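You operate a simulated robot arm through the tools that you are given. There is no shell and no other tool.

The job below is to be done with a simulated robot arm. You get a single attempt, and the scene is never put back.

Task
Take the green stopper and put it in the mixing pot. Fetch the thermometer and stand it on the middle of the lot bench. Press the zero key two times. Put the green tall canister from the sampling end of the island bench in the inside of the tipper tub. Put the pack marked "-10 mL" from the filling end of the island bench on the sampling end of the island bench and the pack marked "+25 mL" on the test bench by the store. Fetch the swatch spool with the teal grip and set it in the green net. Put the green swatch cage on the top of the barrel table. Take the small carton that says "clips" from the test bench by the store and leave it on the top of the barrel table. Put the tall carton that says "floats" from the test bench by the store in the inside of the tipper tub and the tall carton marked "lamps" on the side table top. Take the grey knob pad and put it on top of the green peg. Put the blue round tin from the top of the long white table on the test bench by the store and the yellow round tin in the tipper catch tray. Do these in any order. Set down upright: thermometer, tall canister, pack, small carton, tall carton, grey knob pad, round tin.
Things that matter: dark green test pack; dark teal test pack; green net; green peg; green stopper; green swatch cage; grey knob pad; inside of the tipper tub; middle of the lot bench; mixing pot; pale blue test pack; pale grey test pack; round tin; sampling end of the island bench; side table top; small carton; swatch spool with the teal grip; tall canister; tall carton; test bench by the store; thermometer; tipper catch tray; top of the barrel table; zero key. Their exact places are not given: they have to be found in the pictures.

It is judged by the outcome, as a careful person would: the job done as asked, and still so three seconds after it is handed in. It fails if anything else is knocked over, pushed out of place, dropped, spilled or broken. Lids that push on must go on centred and level and be pressed home; caps that screw on are set level and turned clockwise until they are tight.

Robot
A 6-joint arm with a two-finger gripper on a trunk, on a base that moves. Base frame: it is fixed to the floor where the robot stands at the start and does not move with it; the origin is under the middle of the robot, x ahead of it, y to its left, z up. Units: cm, rad, N and s.
With the tool pointing down near the work surface it reaches from about 16 to 84 cm from the robot's upright axis, wherever it stands. Its first joint turns from -2.897 to 2.897 rad. Places, roughly: dark green test pack, dark teal test pack, pale bl [-225, -175, 100]; green net (24x21x11 cm) [-640, -100, 90]; green peg (6x6x12 cm) [-180, -400, 90]; green stopper (3x3x3 cm) [-40, -190, 90]; green swatch cage [-275, -175, 100]; grey knob pad (4x4x8 cm) [-610, -310, 100]; inside of the tipper tub [-480, -100, 80]; middle of the lot bench [-100, -420, 80]; mixing pot (21x16x12 cm) [130, -430, 90]; round tin [-625, -75, 100]; sampling end of the island bench [-100, -200, 80]; side table top [-210, -10, 80]; small carton [-500, -325, 100]; swatch spool with the teal grip (5x5x18 cm) [-260, -180, 90]; tall canister [-100, -200, 100]; tall carton [-525, -300, 100]; test bench by the store [-510, -310, 80]; thermometer [-50, -200, 100]; tipper catch tray [-440, -110, 60]; top of the barrel table [-320, 30, 90]; zero key [-100, -180, 90]. Payload 1.66 kg.
The TCP is the grasp point between the finger pads, 1.6 cm short of the fingertips. In the tool frame z runs along the fingers and y along their closing line. The gripper opens to 11.1 cm; its body begins 10.4 cm behind the TCP.
Orientation is told as [roll, pitch, yaw] about the base's x, y, z axes, in that order, counted from this pose: with the fingers straight down and closing along the base's y, the tool's x points along the base's -x, its y along +y and its z along -z.

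Tools
- The arm moves only by the tool move_arm. Its argument "series" is a list of rows, each a list of 7 numbers: the shift along the tool's x, y, z in mm, then the turn, a rotation vector about the tool's x, y, z in rad, then the closure, from 0 (fully open) to 1 (shut). In form: [[dx, dy, dz, wx, wy, wz, claw], ...]. A call has 1 to 20 rows; each row shifts and turns the commanded pose from where the row before left it, along the tool's axes as they then stand. Each row takes 0.2 s and may step no farther than 5 cm and 0.15 rad from the row before; otherwise, or with a gripper value out of range, the whole call is refused. Where a pose cannot be reached the arm comes as near as it can. A force on the tool above 40 N (or 10 N above the force at the start of the call, whichever is more), or a blocked arm, ends the call early, and 0.2 s more pass. Each finger travels about 16.98 cm/s and halts on what it meets, pressing with about 23 N; the grip force reading is that of the motor and also rises with nothing between the fingers. The clock runs only during rows and for 0.2 s after the last one: add rows that do not move to give the fingers time. The reply holds the time, the measured pose of the TCP, the force on the tool along the base axes, the opening and the grip force, in the units named above and with some noise, with the torque about the TCP (base axes, N m) and any sound that the robot's microphone picked up.
- Cameras (640 x 400 px; columns grow to the right, rows downward): "scene" is now at [6.15, 17.09, 151.38]; the picture's right is [-0.22, -0.98, 0.00], its down [-0.63, 0.14, -0.76] and it looks along [0.75, -0.17, -0.65] (base axes); focal length 258 px, centre (320, 200). "wrist" rides on the gripper at [7, 1.4, -14.3] in the tool frame; the picture's right is [-0.19, 0.98, 0.00], its down [-0.87, -0.17, -0.47] and it looks along [-0.46, -0.09, 0.88] (tool axes); focal length 230 px, centre (320, 200).
- get_image(camera): a new picture of that camera. The clock stands still meanwhile.
- raise_lower(by): moves the trunk up (or, below 0, down) by that many cm; the arm and the scene camera ride with it, the base frame stays. It gives what a move gives, with no picture.
- base_move(legs): drives the robot by 1 to 6 legs, each [ahead, left, turn to the left] in cm, cm and rad, along the robot's own axes; the way and the turn of a leg run together, so that a leg with both is an arc; at most 150 cm and 3.142 rad a leg. The arm and the cameras ride along, it lands a little off, and it stops where it bumps. It gives what a move gives.
- turn_head(pan, tilt): turns the head with the scene camera to pan (to the left, within 2.094 rad either way) and tilt (down, from -0.506 to 1.204), counted from straight ahead of the robot. It gives what a move gives.
- pixel_to_xyz(camera, pixels): for up to 12 pixels [column, row] of the newest picture of that camera ("zoom" is the newest enlarged one), the place [x, y, z] in the base frame of the surface seen there, good to about 0.2 cm. The clock stands still meanwhile.
- inspect(camera, box): a new picture of the part [left, top, right, bottom] of that camera's present view, enlarged. The clock stands still meanwhile.
- finish_job(): hands the job in; it is judged then, once.

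Unless the task says otherwise, let go and move clear before handing in.

The tools are called after "Request:" by a JSON object that holds its "name" and its "arguments". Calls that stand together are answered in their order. move_arm: Moves the arm, as the interface text tells. Its arguments: {"type":"object","properties":{"series":{"type":"array","items":{"type":"array","items":{"type":"number"}}}},"required":["series"]} The other tools are called the same way: raise_lower (by) moves the trunk up or down; base_move (legs) drives the base; turn_head (pan, tilt) turns the head that bears the scene camera; get_image (camera) takes a picture; pixel_to_xyz (camera, pixels) gives the place of the surface under pixels of a picture; inspect (camera, box) takes an enlarged picture of a part of a camera's view; finish_job () hands the job in.

At the start:

```text
clock: 0.0
tcp_pos: [45.39, -6.07, 109.59]
orientation: [0.0, 0.0, 0.0]
contact_force: [-0.4, 0.0, 0.2]
torque: [-0.03, 0.01, 0.01]
grip_width: 11.06
finger_force: 0.1
trunk travel left (down, up): [-10.0, 49.0]
robot x, y, heading: [-0.05, 0.35, 0.004]
head pan, tilt (commanded): [-0.222, 0.702]
```

scene: 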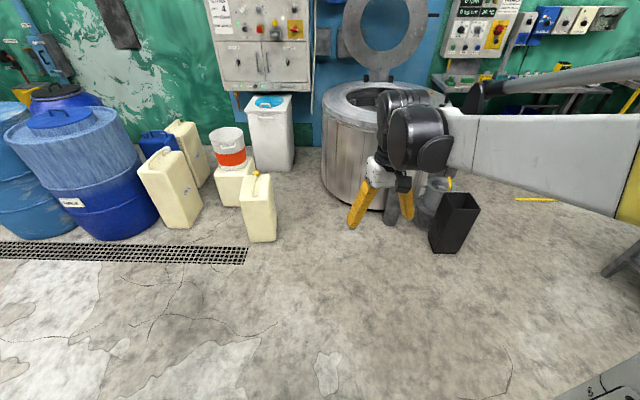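
wrist: 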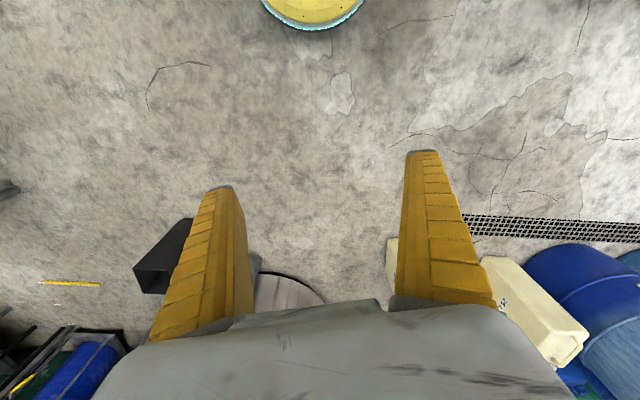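

The start pictures show an open floor with a drum and jugs ahead; the work places lie behind and to the right. I'll turn the head to survey the room.

Request:
{"name": "turn_head", "arguments": {"pan": -1.6, "tilt": 0.4}}

Request:
{"name": "get_image", "arguments": {"camera": "scene"}}

```text
clock: 1.5
tcp_pos: [45.41, -6.07, 109.38]
orientation: [0.0, 0.001, 0.0]
contact_force: [1.0, 0.9, -0.5]
torque: [-0.01, -0.02, 0.02]
grip_width: 11.1
finger_force: 0.0
trunk travel left (down, up): [-10.0, 49.0]
robot x, y, heading: [-0.11, 0.07, 0.004]
head pan, tilt (commanded): [-1.6, 0.4]
```

```text
taken
```

scene: 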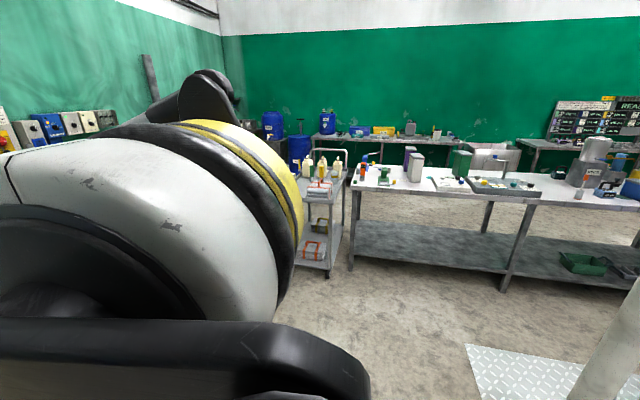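

The island bench (columns 350-640, row ~180) is to the right, with a trolley at its left end. I'll look further round to the right.

Request:
{"name": "turn_head", "arguments": {"pan": -2.09, "tilt": 0.35}}

Request:
{"name": "get_image", "arguments": {"camera": "scene"}}

Request:
{"name": "turn_head", "arguments": {"pan": 2.09, "tilt": 0.35}}

Request:
{"name": "get_image", "arguments": {"camera": "scene"}}

```text
clock: 2.5
tcp_pos: [45.26, -5.99, 109.38]
orientation: [0.0, -0.001, -0.001]
contact_force: [0.6, 0.4, -0.3]
torque: [0.0, -0.01, 0.0]
grip_width: 11.09
finger_force: 0.0
trunk travel left (down, up): [-10.0, 49.0]
robot x, y, heading: [-0.32, -0.18, 0.004]
head pan, tilt (commanded): [-2.089, 0.351]
```

```text
taken
```

scene: 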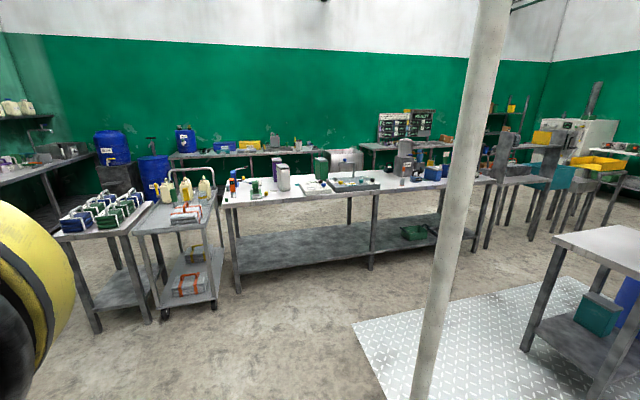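

```text
clock: 5.8
tcp_pos: [45.39, -6.09, 109.44]
orientation: [0.0, -0.001, 0.0]
contact_force: [0.5, 0.7, 0.1]
torque: [-0.01, 0.01, 0.01]
grip_width: 11.09
finger_force: 0.1
trunk travel left (down, up): [-10.0, 49.0]
robot x, y, heading: [0.17, -0.22, 0.002]
head pan, tilt (commanded): [2.089, 0.351]
```

```text
taken
```

scene: 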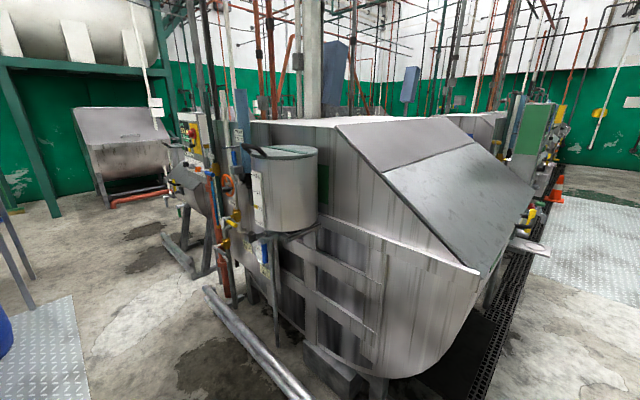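

The view at pan -2.09 shows the whole work room: island bench, trolley, a pillar and side table. I'll go back to that and measure key map points.

Request:
{"name": "turn_head", "arguments": {"pan": -2.09, "tilt": 0.35}}

Request:
{"name": "get_image", "arguments": {"camera": "scene"}}

Request:
{"name": "pixel_to_xyz", "arguments": {"camera": "scene", "pixels": [[225, 205], [478, 186], [420, 395], [210, 312], [95, 330], [62, 237], [136, 228], [553, 243], [525, 350], [372, 265], [370, 350], [493, 250]]}}

Request:
{"name": "inspect", "arguments": {"camera": "scene", "box": [200, 120, 400, 245]}}

Request:
{"name": "inspect", "arguments": {"camera": "scene", "box": [440, 80, 640, 205]}}

Request:
{"name": "inspect", "arguments": {"camera": "scene", "box": [30, 120, 230, 245]}}

```text
clock: 9.2
tcp_pos: [45.32, -5.98, 109.47]
orientation: [0.001, 0.001, -0.001]
contact_force: [0.4, 0.6, -0.1]
torque: [-0.01, 0.0, -0.04]
grip_width: 11.08
finger_force: 0.0
trunk travel left (down, up): [-10.0, 49.0]
robot x, y, heading: [0.32, 0.08, -0.001]
head pan, tilt (commanded): [-2.089, 0.351]
```

```text
taken
```

scene: 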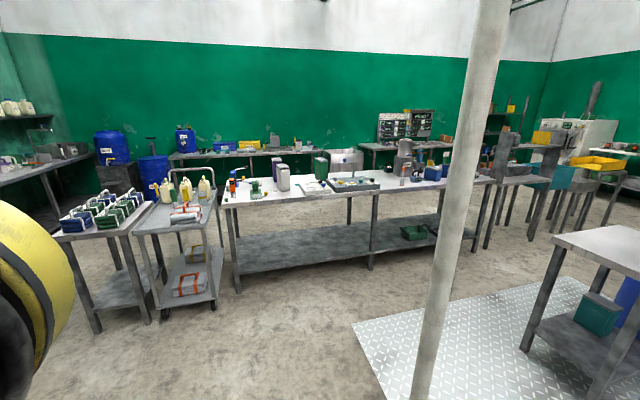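

```text
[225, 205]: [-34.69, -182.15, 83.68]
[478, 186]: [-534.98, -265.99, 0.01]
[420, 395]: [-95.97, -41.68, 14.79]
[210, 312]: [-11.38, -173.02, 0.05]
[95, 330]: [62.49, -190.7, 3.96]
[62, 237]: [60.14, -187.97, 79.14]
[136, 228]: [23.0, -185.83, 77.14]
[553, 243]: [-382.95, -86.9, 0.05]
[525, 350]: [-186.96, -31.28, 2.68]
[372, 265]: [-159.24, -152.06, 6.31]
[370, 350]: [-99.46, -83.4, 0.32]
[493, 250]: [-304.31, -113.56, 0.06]
```

```text
3.20 times, centred on (300, 182) of scene
```

zoom: 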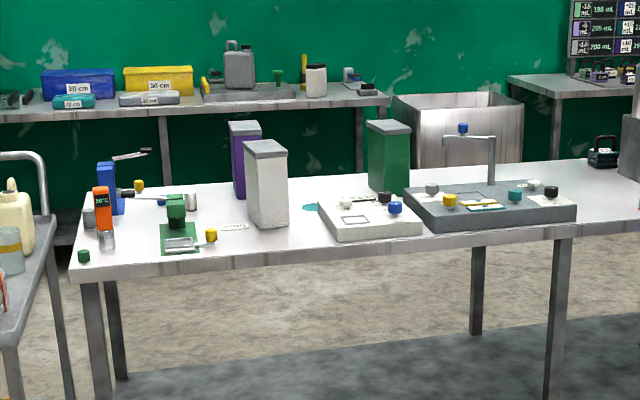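

```text
3.20 times, centred on (540, 142) of scene
```

zoom: 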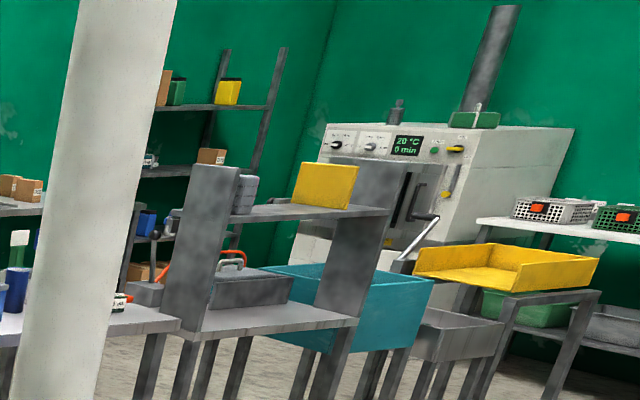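

```text
3.20 times, centred on (130, 182) of scene
```

zoom: 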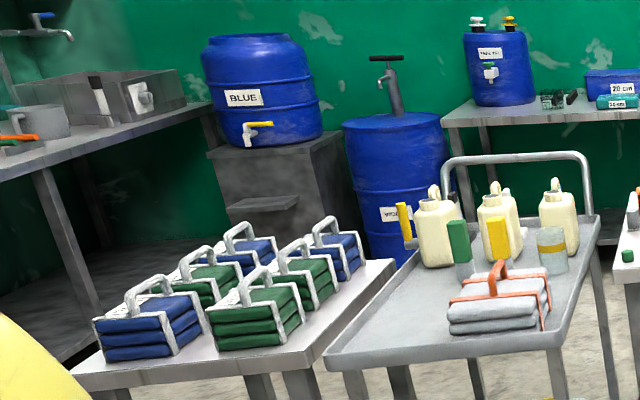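

The bench front edge runs from about (-35,-182) toward (-160,-155), with a pillar at (-96,-42). I'll raise the trunk for clearance, turn to face the bench and drive nearer.

Request:
{"name": "raise_lower", "arguments": {"by": 20}}

Request:
{"name": "base_move", "arguments": {"legs": [[0, 0, -1.57], [90, 0, 0]]}}

Request:
{"name": "turn_head", "arguments": {"pan": 0, "tilt": 0.5}}

Request:
{"name": "get_image", "arguments": {"camera": "scene"}}

```text
clock: 11.4
tcp_pos: [45.39, -5.99, 129.52]
orientation: [0.001, 0.001, -0.001]
contact_force: [-1.3, -0.8, -0.4]
torque: [-0.01, 0.02, -0.01]
grip_width: 11.1
finger_force: 0.1
trunk travel left (down, up): [-30.0, 29.0]
robot x, y, heading: [-0.14, 0.32, -0.003]
head pan, tilt (commanded): [-2.089, 0.351]
```

```text
clock: 19.9
tcp_pos: [-3.01, -135.71, 129.51]
orientation: [-0.001, 0.0, -1.548]
contact_force: [-0.2, 0.2, 0.3]
torque: [0.02, 0.01, 0.02]
grip_width: 11.11
finger_force: 0.1
trunk travel left (down, up): [-30.0, 29.0]
robot x, y, heading: [2.02, -90.31, -1.55]
head pan, tilt (commanded): [-2.089, 0.351]
```

```text
clock: 21.9
tcp_pos: [-3.09, -135.64, 129.24]
orientation: [-0.002, -0.001, -1.546]
contact_force: [0.1, -0.2, 0.8]
torque: [-0.01, 0.01, 0.01]
grip_width: 11.12
finger_force: 0.1
trunk travel left (down, up): [-30.0, 29.0]
robot x, y, heading: [2.07, -90.35, -1.55]
head pan, tilt (commanded): [0.0, 0.499]
```

```text
taken
```

scene: 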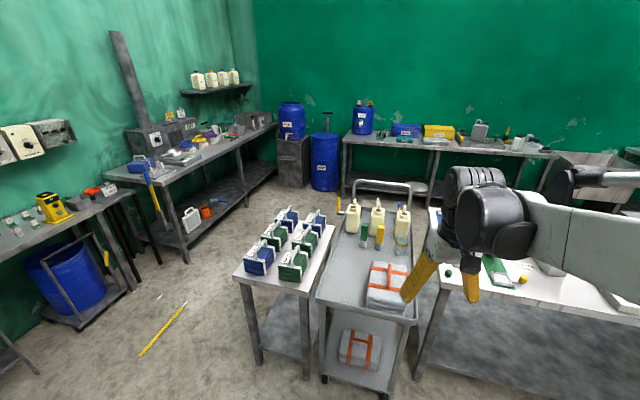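

The trolley and rack table lie left of the bench. I'll sidestep right to stand before the sampling end and look.

Request:
{"name": "base_move", "arguments": {"legs": [[0, -68, 0], [22, 0, -0.2]]}}

Request:
{"name": "turn_head", "arguments": {"pan": 0, "tilt": 0.7}}

Request:
{"name": "get_image", "arguments": {"camera": "scene"}}

Request:
{"name": "get_image", "arguments": {"camera": "wrist"}}

```text
clock: 27.0
tcp_pos: [-81.89, -157.52, 129.42]
orientation: [0.0, 0.001, -1.742]
contact_force: [-0.6, 0.2, 0.4]
torque: [0.07, -0.02, 0.0]
grip_width: 11.09
finger_force: 0.1
trunk travel left (down, up): [-30.0, 29.0]
robot x, y, heading: [-68.18, -113.76, -1.743]
head pan, tilt (commanded): [0.0, 0.499]
```

```text
clock: 27.7
tcp_pos: [-81.85, -157.38, 129.3]
orientation: [0.001, 0.0, -1.743]
contact_force: [0.4, 0.1, -0.7]
torque: [-0.01, 0.0, -0.01]
grip_width: 11.11
finger_force: 0.0
trunk travel left (down, up): [-30.0, 29.0]
robot x, y, heading: [-68.23, -113.87, -1.744]
head pan, tilt (commanded): [0.0, 0.7]
```

```text
taken
```

scene: 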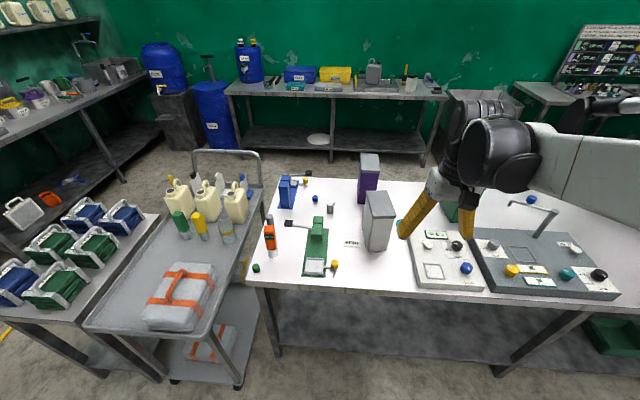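

```text
taken
```

wrist: 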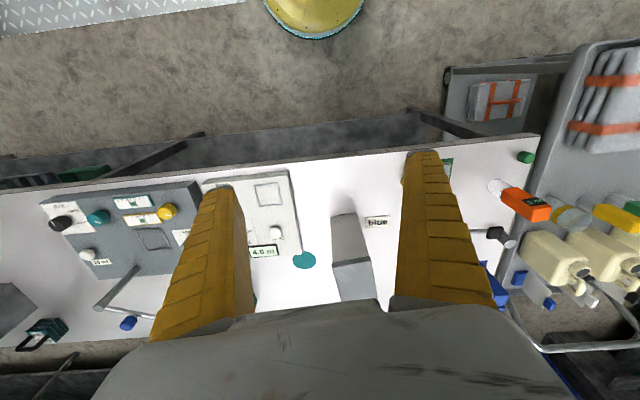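

The sampling end shows the thermometer (270,237), green stopper (257,267), canisters and a small scale with keys. I'll enlarge parts to read the labels.

Request:
{"name": "inspect", "arguments": {"camera": "scene", "box": [240, 140, 400, 290]}}

Request:
{"name": "inspect", "arguments": {"camera": "scene", "box": [400, 190, 630, 310]}}

Request:
{"name": "inspect", "arguments": {"camera": "wrist", "box": [20, 170, 320, 350]}}

Request:
{"name": "pixel_to_xyz", "arguments": {"camera": "scene", "pixels": [[257, 267], [270, 237], [270, 255], [466, 268], [457, 245], [511, 270], [450, 210], [490, 289], [252, 284], [598, 275], [567, 274], [575, 250]]}}

```text
2.67 times, centred on (320, 215) of scene
```

zoom: 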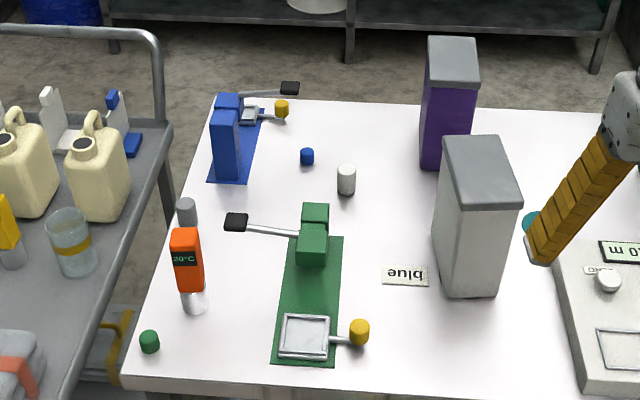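

```text
2.78 times, centred on (515, 250) of scene
```

zoom: 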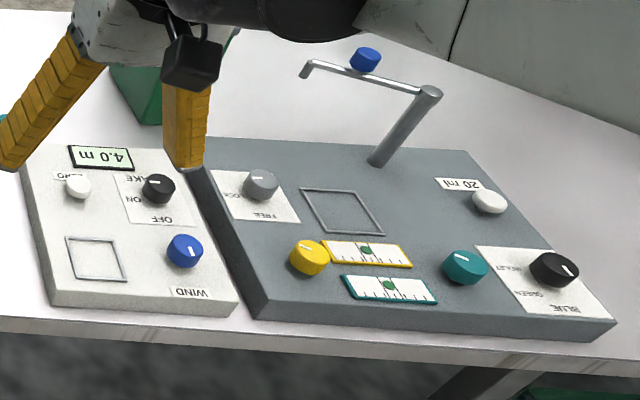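

```text
2.13 times, centred on (170, 260) of wrist
```

zoom: 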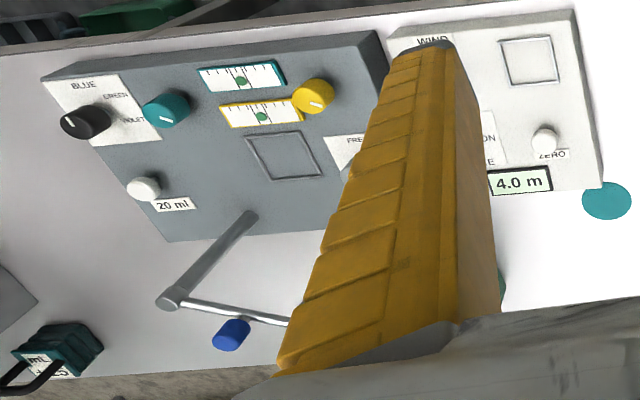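

```text
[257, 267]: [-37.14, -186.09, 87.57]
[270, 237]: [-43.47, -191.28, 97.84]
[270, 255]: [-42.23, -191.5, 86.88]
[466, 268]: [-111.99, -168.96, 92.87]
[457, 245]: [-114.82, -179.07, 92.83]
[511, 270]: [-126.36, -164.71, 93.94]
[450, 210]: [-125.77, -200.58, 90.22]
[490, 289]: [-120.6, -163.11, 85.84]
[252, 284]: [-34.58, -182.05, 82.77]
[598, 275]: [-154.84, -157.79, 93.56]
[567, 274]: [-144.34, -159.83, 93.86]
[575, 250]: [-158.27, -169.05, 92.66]
```

The white key marked "ZERO" sits near scene pixel (429,245), left of the OFF/ON knob. I'll measure it and the canisters, including the green canister hidden behind the gripper.

Request:
{"name": "inspect", "arguments": {"camera": "scene", "box": [400, 210, 500, 300]}}

Request:
{"name": "pixel_to_xyz", "arguments": {"camera": "scene", "pixels": [[429, 244], [428, 246], [427, 250], [420, 240], [440, 257], [380, 195], [369, 160]]}}

```text
4.44 times, centred on (450, 255) of scene
```

zoom: 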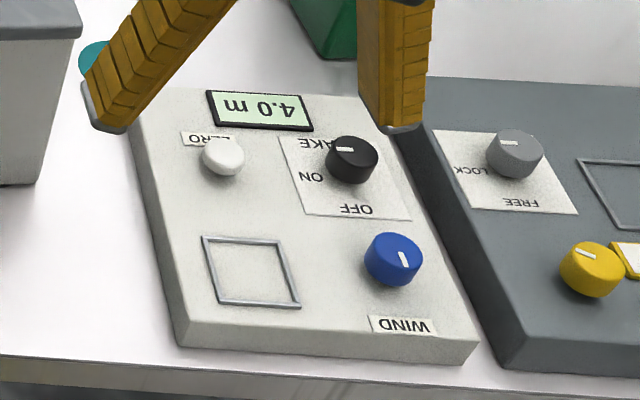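

```text
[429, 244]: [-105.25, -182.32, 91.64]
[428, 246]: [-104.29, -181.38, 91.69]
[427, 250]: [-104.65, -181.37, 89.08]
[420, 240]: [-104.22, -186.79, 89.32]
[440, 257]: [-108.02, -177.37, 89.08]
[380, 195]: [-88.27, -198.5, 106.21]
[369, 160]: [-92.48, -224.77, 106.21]
```

I'll pin down the ZERO key's top in the enlarged picture (around (222,152)).

Request:
{"name": "pixel_to_xyz", "arguments": {"camera": "zoom", "pixels": [[220, 140], [222, 152], [210, 150], [236, 150], [222, 168], [200, 160], [244, 160], [222, 177]]}}

```text
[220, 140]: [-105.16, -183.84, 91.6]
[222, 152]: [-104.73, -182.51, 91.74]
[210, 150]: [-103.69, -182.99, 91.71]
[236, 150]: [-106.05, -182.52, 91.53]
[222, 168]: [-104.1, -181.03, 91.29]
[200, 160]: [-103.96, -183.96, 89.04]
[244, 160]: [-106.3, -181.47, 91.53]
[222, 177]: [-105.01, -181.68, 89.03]
```

The ZERO key's top centre is about (-104.8,-182.3,91.7). I'll sidestep the base a bit to bring it into easy reach, then close the gripper.

Request:
{"name": "base_move", "arguments": {"legs": [[8, -25, 0]]}}

Request:
{"name": "move_arm", "arguments": {"series": [[0, 0, 0, 0, 0, 0, 1], [0, 0, 0, 0, 0, 0, 1], [0, 0, 0, 0, 0, 0, 1]]}}

Request:
{"name": "turn_head", "arguments": {"pan": 0, "tilt": 0.75}}

Request:
{"name": "get_image", "arguments": {"camera": "scene"}}

```text
clock: 29.6
tcp_pos: [-107.35, -160.95, 129.37]
orientation: [-0.001, 0.0, -1.742]
contact_force: [-0.3, -0.3, 0.6]
torque: [0.0, -0.05, 0.02]
grip_width: 11.09
finger_force: 0.0
trunk travel left (down, up): [-30.0, 29.0]
robot x, y, heading: [-94.11, -117.02, -1.743]
head pan, tilt (commanded): [0.0, 0.7]
```

```text
clock: 30.4
tcp_pos: [-107.27, -160.87, 129.5]
orientation: [0.001, -0.001, -1.741]
contact_force: [0.1, -0.9, 0.0]
torque: [-0.02, 0.0, -0.03]
grip_width: 0.01
finger_force: 23.4
trunk travel left (down, up): [-30.0, 29.0]
robot x, y, heading: [-93.23, -117.26, -1.74]
head pan, tilt (commanded): [0.0, 0.7]
```

```text
clock: 31.0
tcp_pos: [-107.15, -160.94, 129.51]
orientation: [0.001, -0.001, -1.742]
contact_force: [-0.4, -0.9, 0.7]
torque: [-0.03, 0.02, 0.01]
grip_width: 0.0
finger_force: 23.2
trunk travel left (down, up): [-30.0, 29.0]
robot x, y, heading: [-93.39, -117.56, -1.741]
head pan, tilt (commanded): [0.0, 0.75]
```

```text
taken
```

scene: 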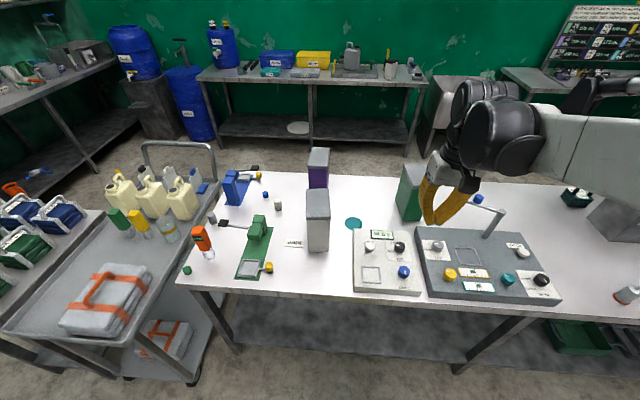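

The key shows at about (369,248) now with the gripper shut to its right. I'll re-measure it from here to check consistency.

Request:
{"name": "inspect", "arguments": {"camera": "scene", "box": [340, 220, 430, 300]}}

Request:
{"name": "pixel_to_xyz", "arguments": {"camera": "scene", "pixels": [[369, 246], [370, 246], [368, 247], [401, 165], [415, 170], [405, 163], [425, 180], [405, 210]]}}

```text
5.00 times, centred on (385, 260) of scene
```

zoom: 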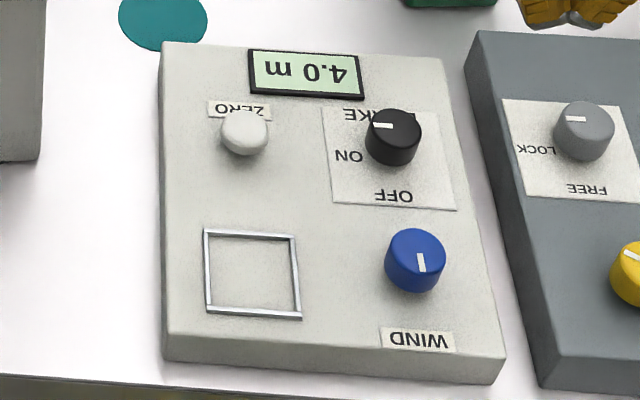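

```text
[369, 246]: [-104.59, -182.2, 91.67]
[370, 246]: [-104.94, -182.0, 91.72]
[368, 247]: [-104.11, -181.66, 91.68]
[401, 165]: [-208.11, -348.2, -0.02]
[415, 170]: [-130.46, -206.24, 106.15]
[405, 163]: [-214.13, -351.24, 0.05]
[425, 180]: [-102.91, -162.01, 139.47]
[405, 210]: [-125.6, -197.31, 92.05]
```

I'll move the shut fingers over the key and come down to about 5 cm above it.

Request:
{"name": "move_arm", "arguments": {"series": [[-41.3, 12.2, 0, 0, 0, 0, 1], [-41.3, 12.2, 0, 0, 0, 0, 1], [-41.3, 12.2, 0, 0, 0, 0, 1], [-41.3, 12.2, 0, 0, 0, 0, 1], [-41.4, 12.3, 0, 0, 0, 0, 1], [0, 0, 45, 0, 0, 0, 1], [0, 0, 45, 0, 0, 0, 1], [0, 0, 45, 0, 0, 0, 1], [0, 0, 45, 0, 0, 0, 1], [0, 0, 45, 0, 0, 0, 1], [0, 0, 45, 0, 0, 0, 1], [0, 0, 40, 0, 0, 0, 1], [0, 0, 0, 0, 0, 0, 1]]}}

Request:
{"name": "get_image", "arguments": {"camera": "scene"}}

Request:
{"name": "get_image", "arguments": {"camera": "wrist"}}

```text
clock: 33.8
tcp_pos: [-104.73, -182.29, 98.43]
orientation: [0.001, 0.0, -1.741]
contact_force: [0.3, 0.3, 0.0]
torque: [0.01, -0.03, -0.03]
grip_width: 0.0
finger_force: 23.0
trunk travel left (down, up): [-30.0, 29.0]
robot x, y, heading: [-93.51, -117.11, -1.741]
head pan, tilt (commanded): [0.0, 0.75]
```

```text
taken
```

scene: 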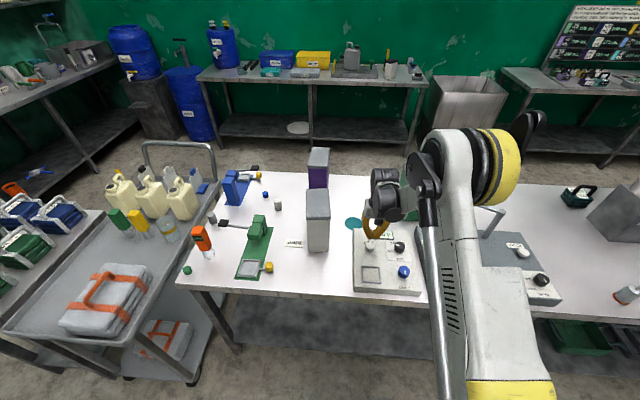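

```text
taken
```

wrist: 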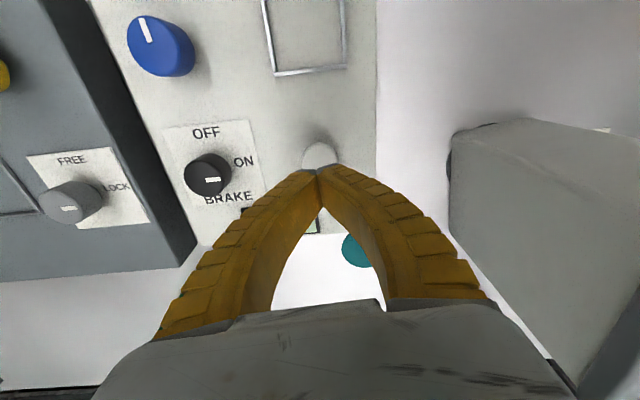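

The fingertips sit over the white key at wrist pixel (320,158). I'll press down slowly in small steps.

Request:
{"name": "move_arm", "arguments": {"series": [[0, 0, 20, 0, 0, 0, 1], [0, 0, 20, 0, 0, 0, 1], [0, 0, 5, 0, 0, 0, 1], [0, 0, 3, 0, 0, 0, 1], [0, 0, 3, 0, 0, 0, 1], [0, 0, 2, 0, 0, 0, 1], [0, 0, 2, 0, 0, 0, 1]]}}

```text
clock: 35.4
tcp_pos: [-104.73, -182.45, 92.88]
orientation: [0.0, 0.0, -1.744]
contact_force: [-0.8, 0.2, -0.6]
torque: [-0.01, 0.01, -0.03]
grip_width: 0.0
finger_force: 23.6
trunk travel left (down, up): [-30.0, 29.0]
robot x, y, heading: [-93.57, -117.16, -1.743]
head pan, tilt (commanded): [0.0, 0.75]
```

No contact force yet at tip height ~91.3. I'll keep pressing in 1.5 mm steps.

Request:
{"name": "move_arm", "arguments": {"series": [[0, 0, 1.5, 0, 0, 0, 1], [0, 0, 1.5, 0, 0, 0, 1], [0, 0, 1.5, 0, 0, 0, 1]]}}

Request:
{"name": "get_image", "arguments": {"camera": "wrist"}}

```text
clock: 36.2
tcp_pos: [-104.7, -182.38, 92.6]
orientation: [0.0, 0.001, -1.743]
contact_force: [0.3, -0.1, 1.6]
torque: [-0.01, -0.01, 0.02]
grip_width: 0.61
finger_force: 28.6
trunk travel left (down, up): [-30.0, 29.0]
robot x, y, heading: [-93.45, -117.04, -1.739]
head pan, tilt (commanded): [0.0, 0.75]
```

```text
taken
```

wrist: 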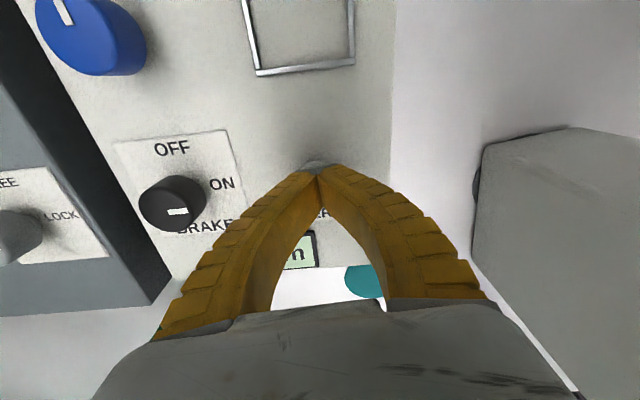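

Contact has begun: grip width 0.61 means the key is slightly wedging the tips, force 1.6 N. I'll press a little further and watch for a click.

Request:
{"name": "move_arm", "arguments": {"series": [[0, 0, 1.5, 0, 0, 0, 1], [0, 0, 1.5, 0, 0, 0, 1]]}}

```text
clock: 36.8
tcp_pos: [-104.62, -182.34, 92.29]
orientation: [-0.001, -0.001, -1.742]
contact_force: [-0.3, -1.7, 4.3]
torque: [0.0, -0.03, -0.01]
grip_width: 0.62
finger_force: 28.7
trunk travel left (down, up): [-30.0, 29.0]
robot x, y, heading: [-93.39, -117.04, -1.748]
head pan, tilt (commanded): [0.0, 0.75]
heard: click
```

A click was heard: first press done. I'll lift off clear of the key.

Request:
{"name": "move_arm", "arguments": {"series": [[0, 0, -5, 0, 0, 0, 1], [0, 0, -10, 0, 0, 0, 1], [0, 0, 0, 0, 0, 0, 1]]}}

Request:
{"name": "inspect", "arguments": {"camera": "scene", "box": [340, 200, 440, 300]}}

```text
clock: 37.6
tcp_pos: [-104.66, -182.31, 93.69]
orientation: [0.0, -0.001, -1.742]
contact_force: [0.6, -0.1, -0.1]
torque: [0.03, 0.02, -0.01]
grip_width: 0.02
finger_force: 28.7
trunk travel left (down, up): [-30.0, 29.0]
robot x, y, heading: [-93.51, -116.99, -1.741]
head pan, tilt (commanded): [0.0, 0.75]
```

```text
4.00 times, centred on (390, 250) of scene
```

zoom: 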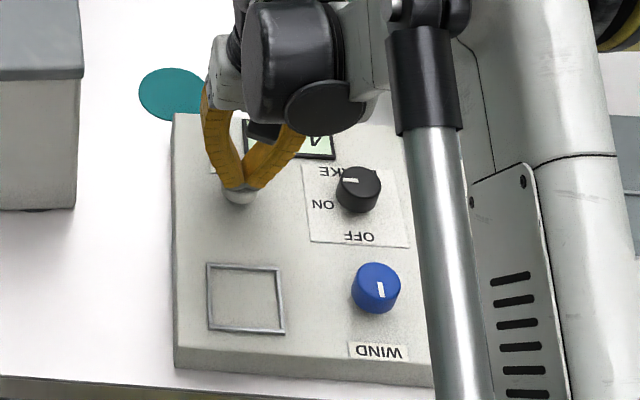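

The fingers are clear of the key (tip ~92.1). Second press now, the same depth.

Request:
{"name": "move_arm", "arguments": {"series": [[0, 0, 6, 0, 0, 0, 1], [0, 0, 3, 0, 0, 0, 1], [0, 0, 2, 0, 0, 0, 1], [0, 0, 2, 0, 0, 0, 1], [0, 0, 1.5, 0, 0, 0, 1]]}}

```text
clock: 38.8
tcp_pos: [-104.76, -182.37, 92.22]
orientation: [-0.001, -0.001, -1.743]
contact_force: [-0.9, -1.0, 3.2]
torque: [0.01, 0.04, 0.02]
grip_width: 0.6
finger_force: 28.4
trunk travel left (down, up): [-30.0, 29.0]
robot x, y, heading: [-93.51, -117.57, -1.739]
head pan, tilt (commanded): [0.0, 0.75]
heard: click
```

Second click heard, so the zero key is done. I'll lift clear, open, and sidestep left toward the stopper.

Request:
{"name": "move_arm", "arguments": {"series": [[0, 0, -10, 0, 0, 0, 1], [0, 0, -45, 0, 0, 0, 1], [0, 0, -45, 0, 0, 0, 1], [0, 0, -45, 0, 0, 0, 1], [0, 0, -45, 0, 0, 0, 1], [0, 0, -45, 0, 0, 0, 1], [0, 0, -45, 0, 0, 0, 1], [0, 0, -30, 0, 0, 0, 0.4], [40, 0, 0, 0, 0, 0, 0.4], [40, 0, 0, 0, 0, 0, 0.4], [40, 0, 0, 0, 0, 0, 0.4], [40, 0, 0, 0, 0, 0, 0.4]]}}

Request:
{"name": "base_move", "arguments": {"legs": [[0, 38, 0]]}}

Request:
{"name": "get_image", "arguments": {"camera": "scene"}}

Request:
{"name": "inspect", "arguments": {"camera": "scene", "box": [220, 200, 340, 300]}}

```text
clock: 41.4
tcp_pos: [-101.66, -166.15, 123.21]
orientation: [0.0, -0.001, -1.742]
contact_force: [-0.5, 0.1, -0.1]
torque: [-0.02, 0.03, 0.01]
grip_width: 6.86
finger_force: 2.0
trunk travel left (down, up): [-30.0, 29.0]
robot x, y, heading: [-93.53, -117.5, -1.746]
head pan, tilt (commanded): [0.0, 0.75]
```

```text
clock: 43.8
tcp_pos: [-64.33, -172.8, 123.12]
orientation: [-0.001, 0.001, -1.744]
contact_force: [0.6, 0.1, -0.1]
torque: [0.01, 0.02, 0.02]
grip_width: 6.88
finger_force: 1.5
trunk travel left (down, up): [-30.0, 29.0]
robot x, y, heading: [-56.27, -123.93, -1.744]
head pan, tilt (commanded): [0.0, 0.75]
```

```text
taken
```

scene: 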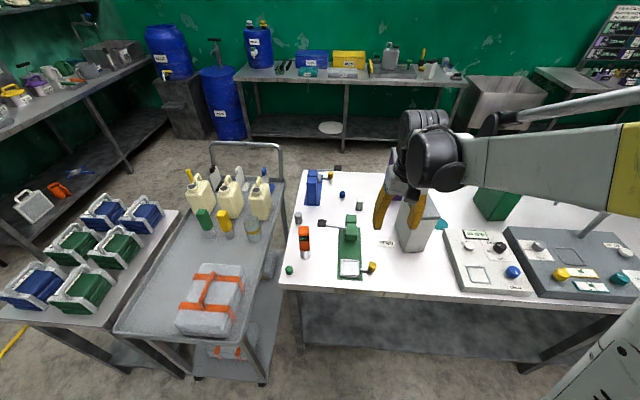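

```text
4.00 times, centred on (280, 250) of scene
```

zoom: 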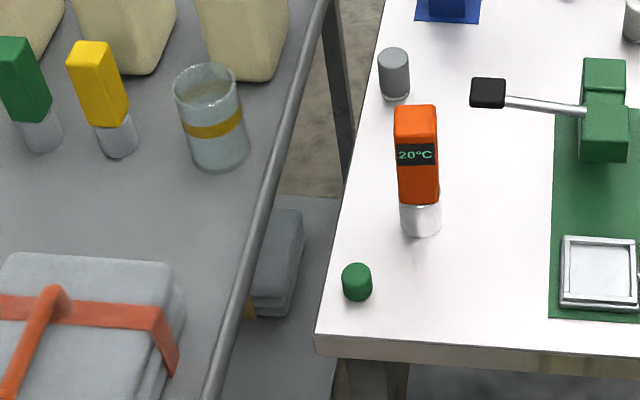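

The green stopper is at zoom (357,282), thermometer at (417,165). I'll measure both.

Request:
{"name": "pixel_to_xyz", "arguments": {"camera": "zoom", "pixels": [[357, 268], [347, 268], [367, 268], [357, 285], [357, 300], [415, 110], [404, 112], [432, 112], [417, 180], [420, 225], [405, 185], [437, 185]]}}

```text
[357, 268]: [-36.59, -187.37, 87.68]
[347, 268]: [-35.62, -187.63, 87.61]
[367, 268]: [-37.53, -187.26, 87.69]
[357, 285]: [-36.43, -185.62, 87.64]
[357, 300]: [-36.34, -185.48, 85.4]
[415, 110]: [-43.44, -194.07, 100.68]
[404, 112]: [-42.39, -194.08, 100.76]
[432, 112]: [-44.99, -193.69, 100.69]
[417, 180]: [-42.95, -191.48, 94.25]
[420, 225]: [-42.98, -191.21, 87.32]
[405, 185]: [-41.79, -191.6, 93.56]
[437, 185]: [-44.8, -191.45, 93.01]
```

The stopper centre is about (-36.5,-187), but the thermometer (-43.5,-192.8, top 100.7) stands too near for the gripper body, so I'll take the thermometer first. I'll move above it and look down with the wrist camera.

Request:
{"name": "move_arm", "arguments": {"series": [[-32, 48, 0, 0, 0, 0, 0.4], [-32, 38, 0, 0, 0, 0, 0.4], [-32, 48, 0, 0, 0, 0, 0.4], [-32, 38, 0, 0, 0, 0, 0.4], [-32, 48, 0, 0, 0, 0, 0.4], [0, 19, 0, 0, 0, 0, 0.4], [0, 0, 0, 0, 0, 0, 0.4]]}}

Request:
{"name": "get_image", "arguments": {"camera": "wrist"}}

Request:
{"name": "get_image", "arguments": {"camera": "scene"}}

```text
refused: row 1 steps farther than a row can; nothing moved
```

```text
taken
```

wrist: 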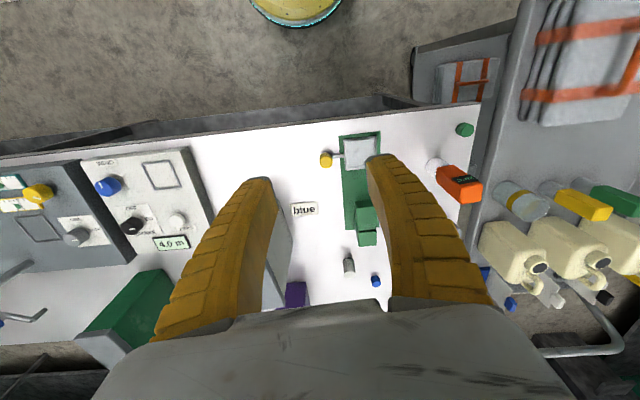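

```text
taken
```

scene: 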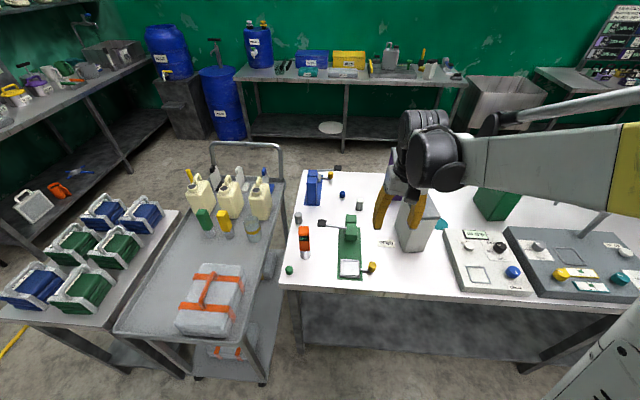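

The row was too long (norm over 50 mm); nothing moved. I'll split it into six smaller rows.

Request:
{"name": "move_arm", "arguments": {"series": [[-26.8, 39.8, 0, 0, 0, 0, 0.4], [-26.8, 39.8, 0, 0, 0, 0, 0.4], [-26.8, 39.8, 0, 0, 0, 0, 0.4], [-26.8, 39.8, 0, 0, 0, 0, 0.4], [-26.8, 39.8, 0, 0, 0, 0, 0.4], [-26.8, 39.8, 0, 0, 0, 0, 0.4], [0, 0, 0, 0, 0, 0, 0.4]]}}

Request:
{"name": "get_image", "arguments": {"camera": "wrist"}}

Request:
{"name": "get_image", "arguments": {"camera": "scene"}}

```text
clock: 45.4
tcp_pos: [-43.65, -192.54, 123.1]
orientation: [0.0, 0.0, -1.743]
contact_force: [-0.6, -0.3, -0.5]
torque: [-0.05, -0.03, 0.02]
grip_width: 6.82
finger_force: 0.6
trunk travel left (down, up): [-30.0, 29.0]
robot x, y, heading: [-56.51, -123.85, -1.746]
head pan, tilt (commanded): [0.0, 0.75]
```

```text
taken
```

wrist: 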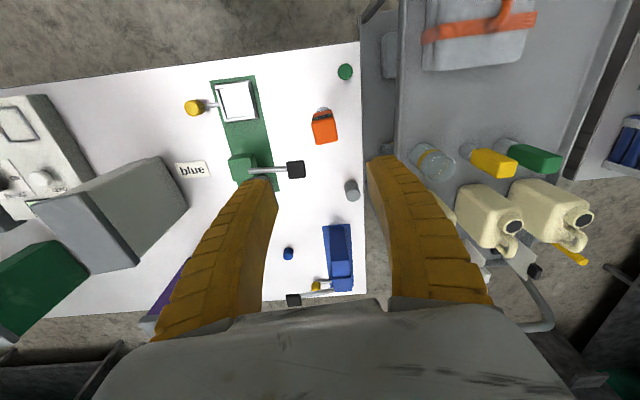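

```text
taken
```

scene: 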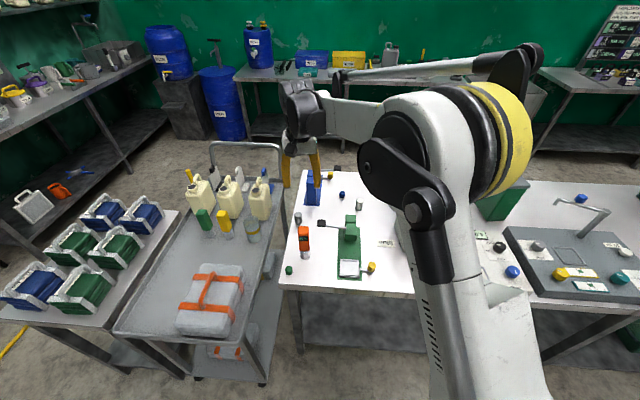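

The thermometer's top shows at wrist (324,130), with the black-tipped arm (295,168) and grey peg (352,188) beyond it. I'll measure these for finger clearance.

Request:
{"name": "inspect", "arguments": {"camera": "wrist", "box": [260, 50, 400, 220]}}

Request:
{"name": "pixel_to_xyz", "arguments": {"camera": "wrist", "pixels": [[313, 122], [333, 118], [336, 142], [316, 144], [324, 131], [295, 165], [295, 175], [352, 185], [323, 110], [345, 72]]}}

```text
2.35 times, centred on (330, 135) of wrist
```

zoom: 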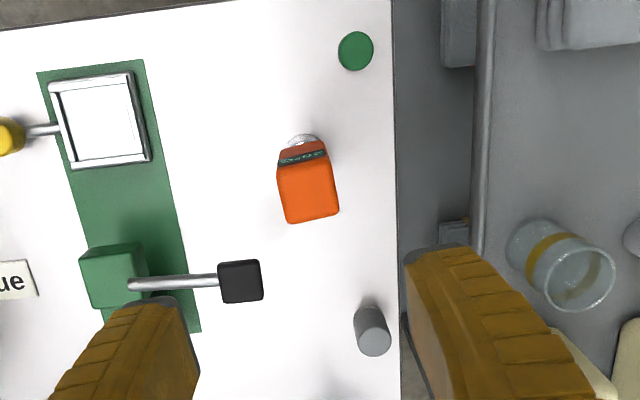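

```text
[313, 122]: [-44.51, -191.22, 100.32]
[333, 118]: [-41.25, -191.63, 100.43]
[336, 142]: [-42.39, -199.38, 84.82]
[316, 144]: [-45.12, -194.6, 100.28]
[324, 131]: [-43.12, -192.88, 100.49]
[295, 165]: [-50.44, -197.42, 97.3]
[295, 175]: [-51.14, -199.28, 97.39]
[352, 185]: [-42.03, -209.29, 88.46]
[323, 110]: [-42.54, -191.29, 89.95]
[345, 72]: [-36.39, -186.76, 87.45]
```

The thermometer's top centre is about (-43.3,-193.1,100.5), well clear of the black tip. I'll descend and grip the orange body.

Request:
{"name": "move_arm", "arguments": {"series": [[-4.9, 4.4, 0, 0, 0, 0, 0.4], [0, 0, 46, 0, 0, 0, 0.4], [0, 0, 46, 0, 0, 0, 0.4], [0, 0, 46, 0, 0, 0, 0.4], [0, 0, 46, 0, 0, 0, 0.4], [0, 0, 46, 0, 0, 0, 0.4], [0, 0, 46, 0, 0, 0, 0.4], [0, 0, 0, 0, 0, 0, 0.4]]}}

Request:
{"name": "get_image", "arguments": {"camera": "wrist"}}

Request:
{"name": "get_image", "arguments": {"camera": "scene"}}

```text
clock: 47.2
tcp_pos: [-43.21, -193.06, 95.38]
orientation: [-0.001, -0.001, -1.743]
contact_force: [0.0, 0.1, 0.1]
torque: [0.0, 0.0, 0.02]
grip_width: 6.81
finger_force: 1.0
trunk travel left (down, up): [-30.0, 29.0]
robot x, y, heading: [-56.06, -123.77, -1.746]
head pan, tilt (commanded): [0.0, 0.75]
```

```text
taken
```

wrist: 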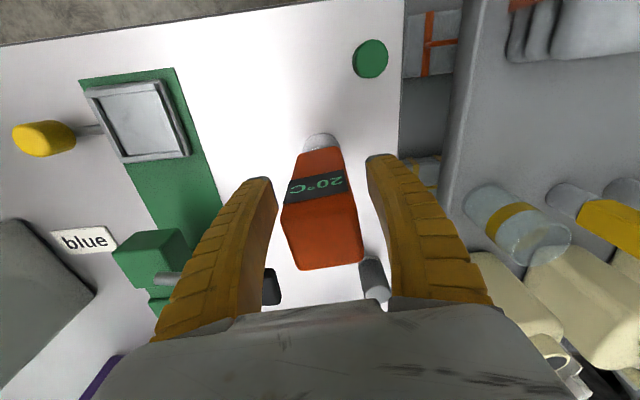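

```text
taken
```

scene: 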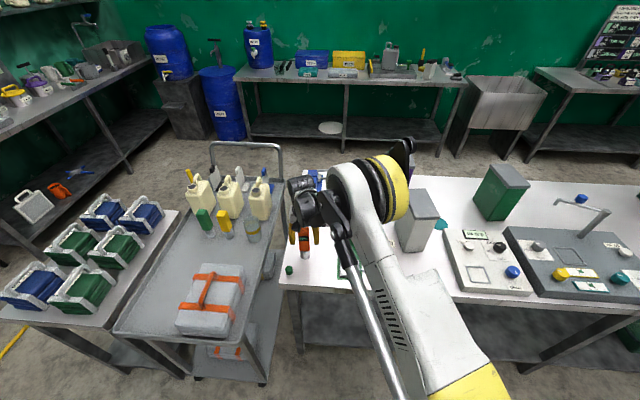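

The orange body stands between the fingers (wrist (322,210)). I'll close and lift slightly.

Request:
{"name": "move_arm", "arguments": {"series": [[0, 0, 0, 0, 0, 0, 0.7], [0, 0, 0, 0, 0, 0, 1], [0, 0, 0, 0, 0, 0, 1], [0, 0, 0, 0, 0, 0, 1]]}}

Request:
{"name": "get_image", "arguments": {"camera": "wrist"}}

```text
clock: 48.2
tcp_pos: [-43.2, -193.09, 95.44]
orientation: [0.0, -0.001, -1.745]
contact_force: [1.5, -1.3, 5.7]
torque: [-0.11, -0.05, 0.04]
grip_width: 3.47
finger_force: 23.6
trunk travel left (down, up): [-30.0, 29.0]
robot x, y, heading: [-56.22, -123.86, -1.741]
head pan, tilt (commanded): [0.0, 0.75]
```

```text
taken
```

wrist: 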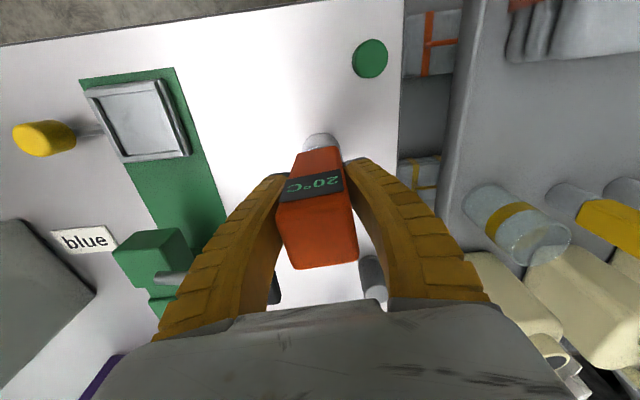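

Gripped at 3.47 cm. I'll lift it straight up and check that it hangs upright.

Request:
{"name": "move_arm", "arguments": {"series": [[0, 0, -10, 0, 0, 0, 1], [0, 0, -45, 0, 0, 0, 1], [0, 0, -45, 0, 0, 0, 1], [0, 0, -45, 0, 0, 0, 1], [0, 0, -45, 0, 0, 0, 1], [0, 0, -45, 0, 0, 0, 1], [0, 0, -45, 0, 0, 0, 1], [0, 0, 0, 0, 0, 0, 1]]}}

Request:
{"name": "get_image", "arguments": {"camera": "wrist"}}

Request:
{"name": "get_image", "arguments": {"camera": "scene"}}

```text
clock: 50.0
tcp_pos: [-43.44, -193.03, 123.69]
orientation: [0.0, 0.0, -1.743]
contact_force: [-0.2, 0.4, -1.7]
torque: [0.04, -0.01, -0.02]
grip_width: 3.31
finger_force: 23.0
trunk travel left (down, up): [-30.0, 29.0]
robot x, y, heading: [-56.23, -123.69, -1.747]
head pan, tilt (commanded): [0.0, 0.75]
```

```text
taken
```

wrist: 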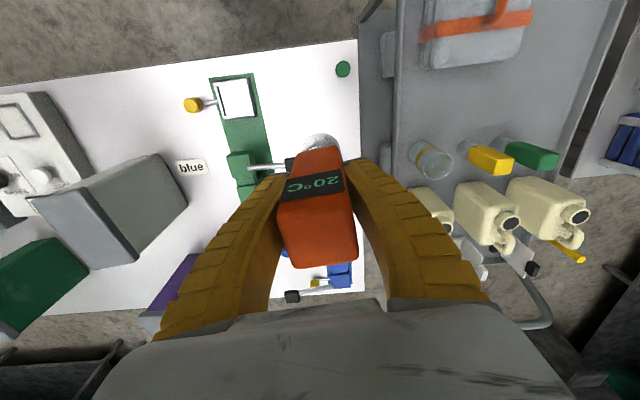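

```text
taken
```

scene: 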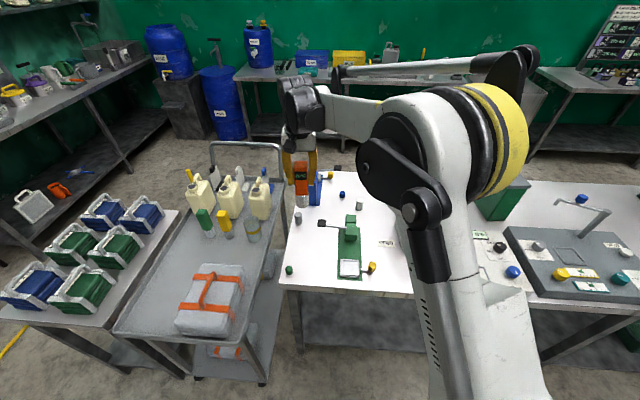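

It hangs upright in the grip. Now I'll measure floor points to plan the route round the left end of the island to the back bench.

Request:
{"name": "pixel_to_xyz", "arguments": {"camera": "scene", "pixels": [[128, 172], [40, 225], [20, 330], [2, 300], [178, 212], [160, 135], [246, 138], [344, 150], [438, 152], [206, 140], [280, 170], [240, 170]]}}

Request:
{"name": "turn_head", "arguments": {"pan": 0.7, "tilt": 0.7}}

Request:
{"name": "get_image", "arguments": {"camera": "scene"}}

```text
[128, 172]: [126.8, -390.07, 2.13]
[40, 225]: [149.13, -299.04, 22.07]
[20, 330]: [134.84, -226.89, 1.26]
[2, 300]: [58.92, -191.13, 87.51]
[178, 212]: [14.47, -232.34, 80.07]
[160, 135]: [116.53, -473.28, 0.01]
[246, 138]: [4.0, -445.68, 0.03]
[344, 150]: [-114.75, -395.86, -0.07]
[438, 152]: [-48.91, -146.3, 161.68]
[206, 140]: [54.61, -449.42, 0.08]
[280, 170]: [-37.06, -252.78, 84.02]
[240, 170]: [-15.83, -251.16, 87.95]
```

```text
clock: 51.1
tcp_pos: [-43.48, -193.02, 123.65]
orientation: [0.0, -0.001, -1.744]
contact_force: [-0.1, -0.2, -1.9]
torque: [-0.01, -0.02, -0.03]
grip_width: 3.3
finger_force: 23.3
trunk travel left (down, up): [-30.0, 29.0]
robot x, y, heading: [-56.16, -123.9, -1.739]
head pan, tilt (commanded): [0.7, 0.7]
```

```text
taken
```

scene: 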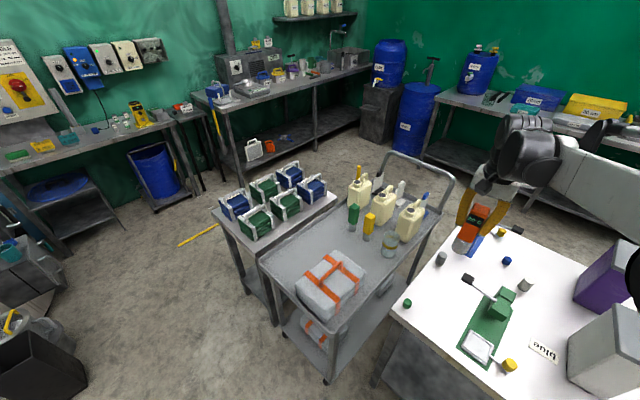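

I can see the passage between the rack table and the left bench, with a yellow rod on the floor at (200,235). I'll measure those.

Request:
{"name": "pixel_to_xyz", "arguments": {"camera": "scene", "pixels": [[180, 245], [218, 224], [245, 292], [255, 188], [242, 172], [212, 215], [318, 138], [352, 138], [413, 158], [385, 155], [276, 325], [425, 155]]}}

Request:
{"name": "inspect", "arguments": {"camera": "scene", "box": [200, 30, 380, 150]}}

```text
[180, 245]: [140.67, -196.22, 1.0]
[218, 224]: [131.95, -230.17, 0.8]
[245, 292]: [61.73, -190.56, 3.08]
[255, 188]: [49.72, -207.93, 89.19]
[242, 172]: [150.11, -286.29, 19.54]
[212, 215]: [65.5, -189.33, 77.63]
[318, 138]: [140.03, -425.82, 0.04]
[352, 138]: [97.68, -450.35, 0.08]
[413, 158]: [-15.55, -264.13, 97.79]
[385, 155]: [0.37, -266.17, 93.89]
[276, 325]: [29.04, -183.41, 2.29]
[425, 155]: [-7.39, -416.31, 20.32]
```

```text
3.33 times, centred on (290, 90) of scene
```

zoom: 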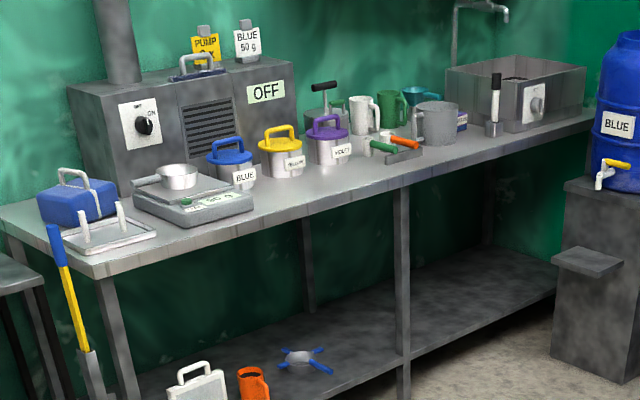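

The gap between rack table (x≈66) and rod/bench (x≈132–150) is about 65–75 cm wide. I'll look down at my own base to judge its size.

Request:
{"name": "turn_head", "arguments": {"pan": 0.0, "tilt": 1.2}}

Request:
{"name": "get_image", "arguments": {"camera": "scene"}}

Request:
{"name": "turn_head", "arguments": {"pan": -1.2, "tilt": 1.2}}

Request:
{"name": "get_image", "arguments": {"camera": "scene"}}

```text
clock: 52.1
tcp_pos: [-43.49, -193.05, 123.72]
orientation: [-0.002, 0.0, -1.742]
contact_force: [0.8, 0.0, -1.9]
torque: [0.01, 0.03, 0.01]
grip_width: 3.27
finger_force: 23.0
trunk travel left (down, up): [-30.0, 29.0]
robot x, y, heading: [-55.85, -123.29, -1.742]
head pan, tilt (commanded): [0.0, 1.201]
```

```text
taken
```

scene: 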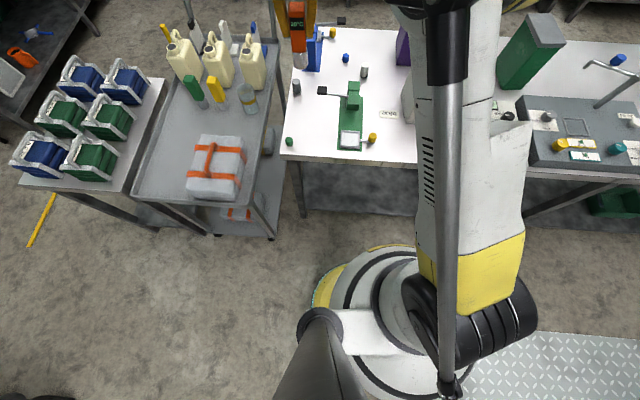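

```text
clock: 53.5
tcp_pos: [-43.54, -192.99, 123.8]
orientation: [0.0, 0.0, -1.743]
contact_force: [-0.4, -0.2, -2.2]
torque: [0.0, -0.04, 0.04]
grip_width: 3.31
finger_force: 22.8
trunk travel left (down, up): [-30.0, 29.0]
robot x, y, heading: [-56.46, -123.37, -1.746]
head pan, tilt (commanded): [-1.201, 1.201]
```

```text
taken
```

scene: 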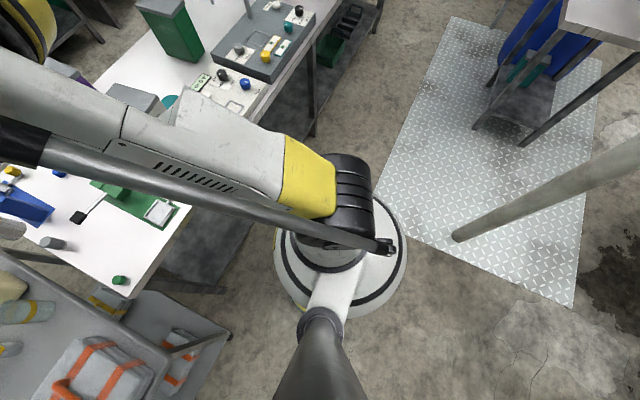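

The base is a round column, edge at about (275,250) to (407,260). I'll measure its size and my floor clearances.

Request:
{"name": "pixel_to_xyz", "arguments": {"camera": "scene", "pixels": [[277, 240], [404, 255], [395, 285], [285, 280], [350, 312], [460, 238]]}}

```text
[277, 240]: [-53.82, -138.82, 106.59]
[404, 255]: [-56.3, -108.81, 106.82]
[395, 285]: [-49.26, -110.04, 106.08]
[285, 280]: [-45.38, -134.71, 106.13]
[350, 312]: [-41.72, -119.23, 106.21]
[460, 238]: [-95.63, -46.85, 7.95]
```

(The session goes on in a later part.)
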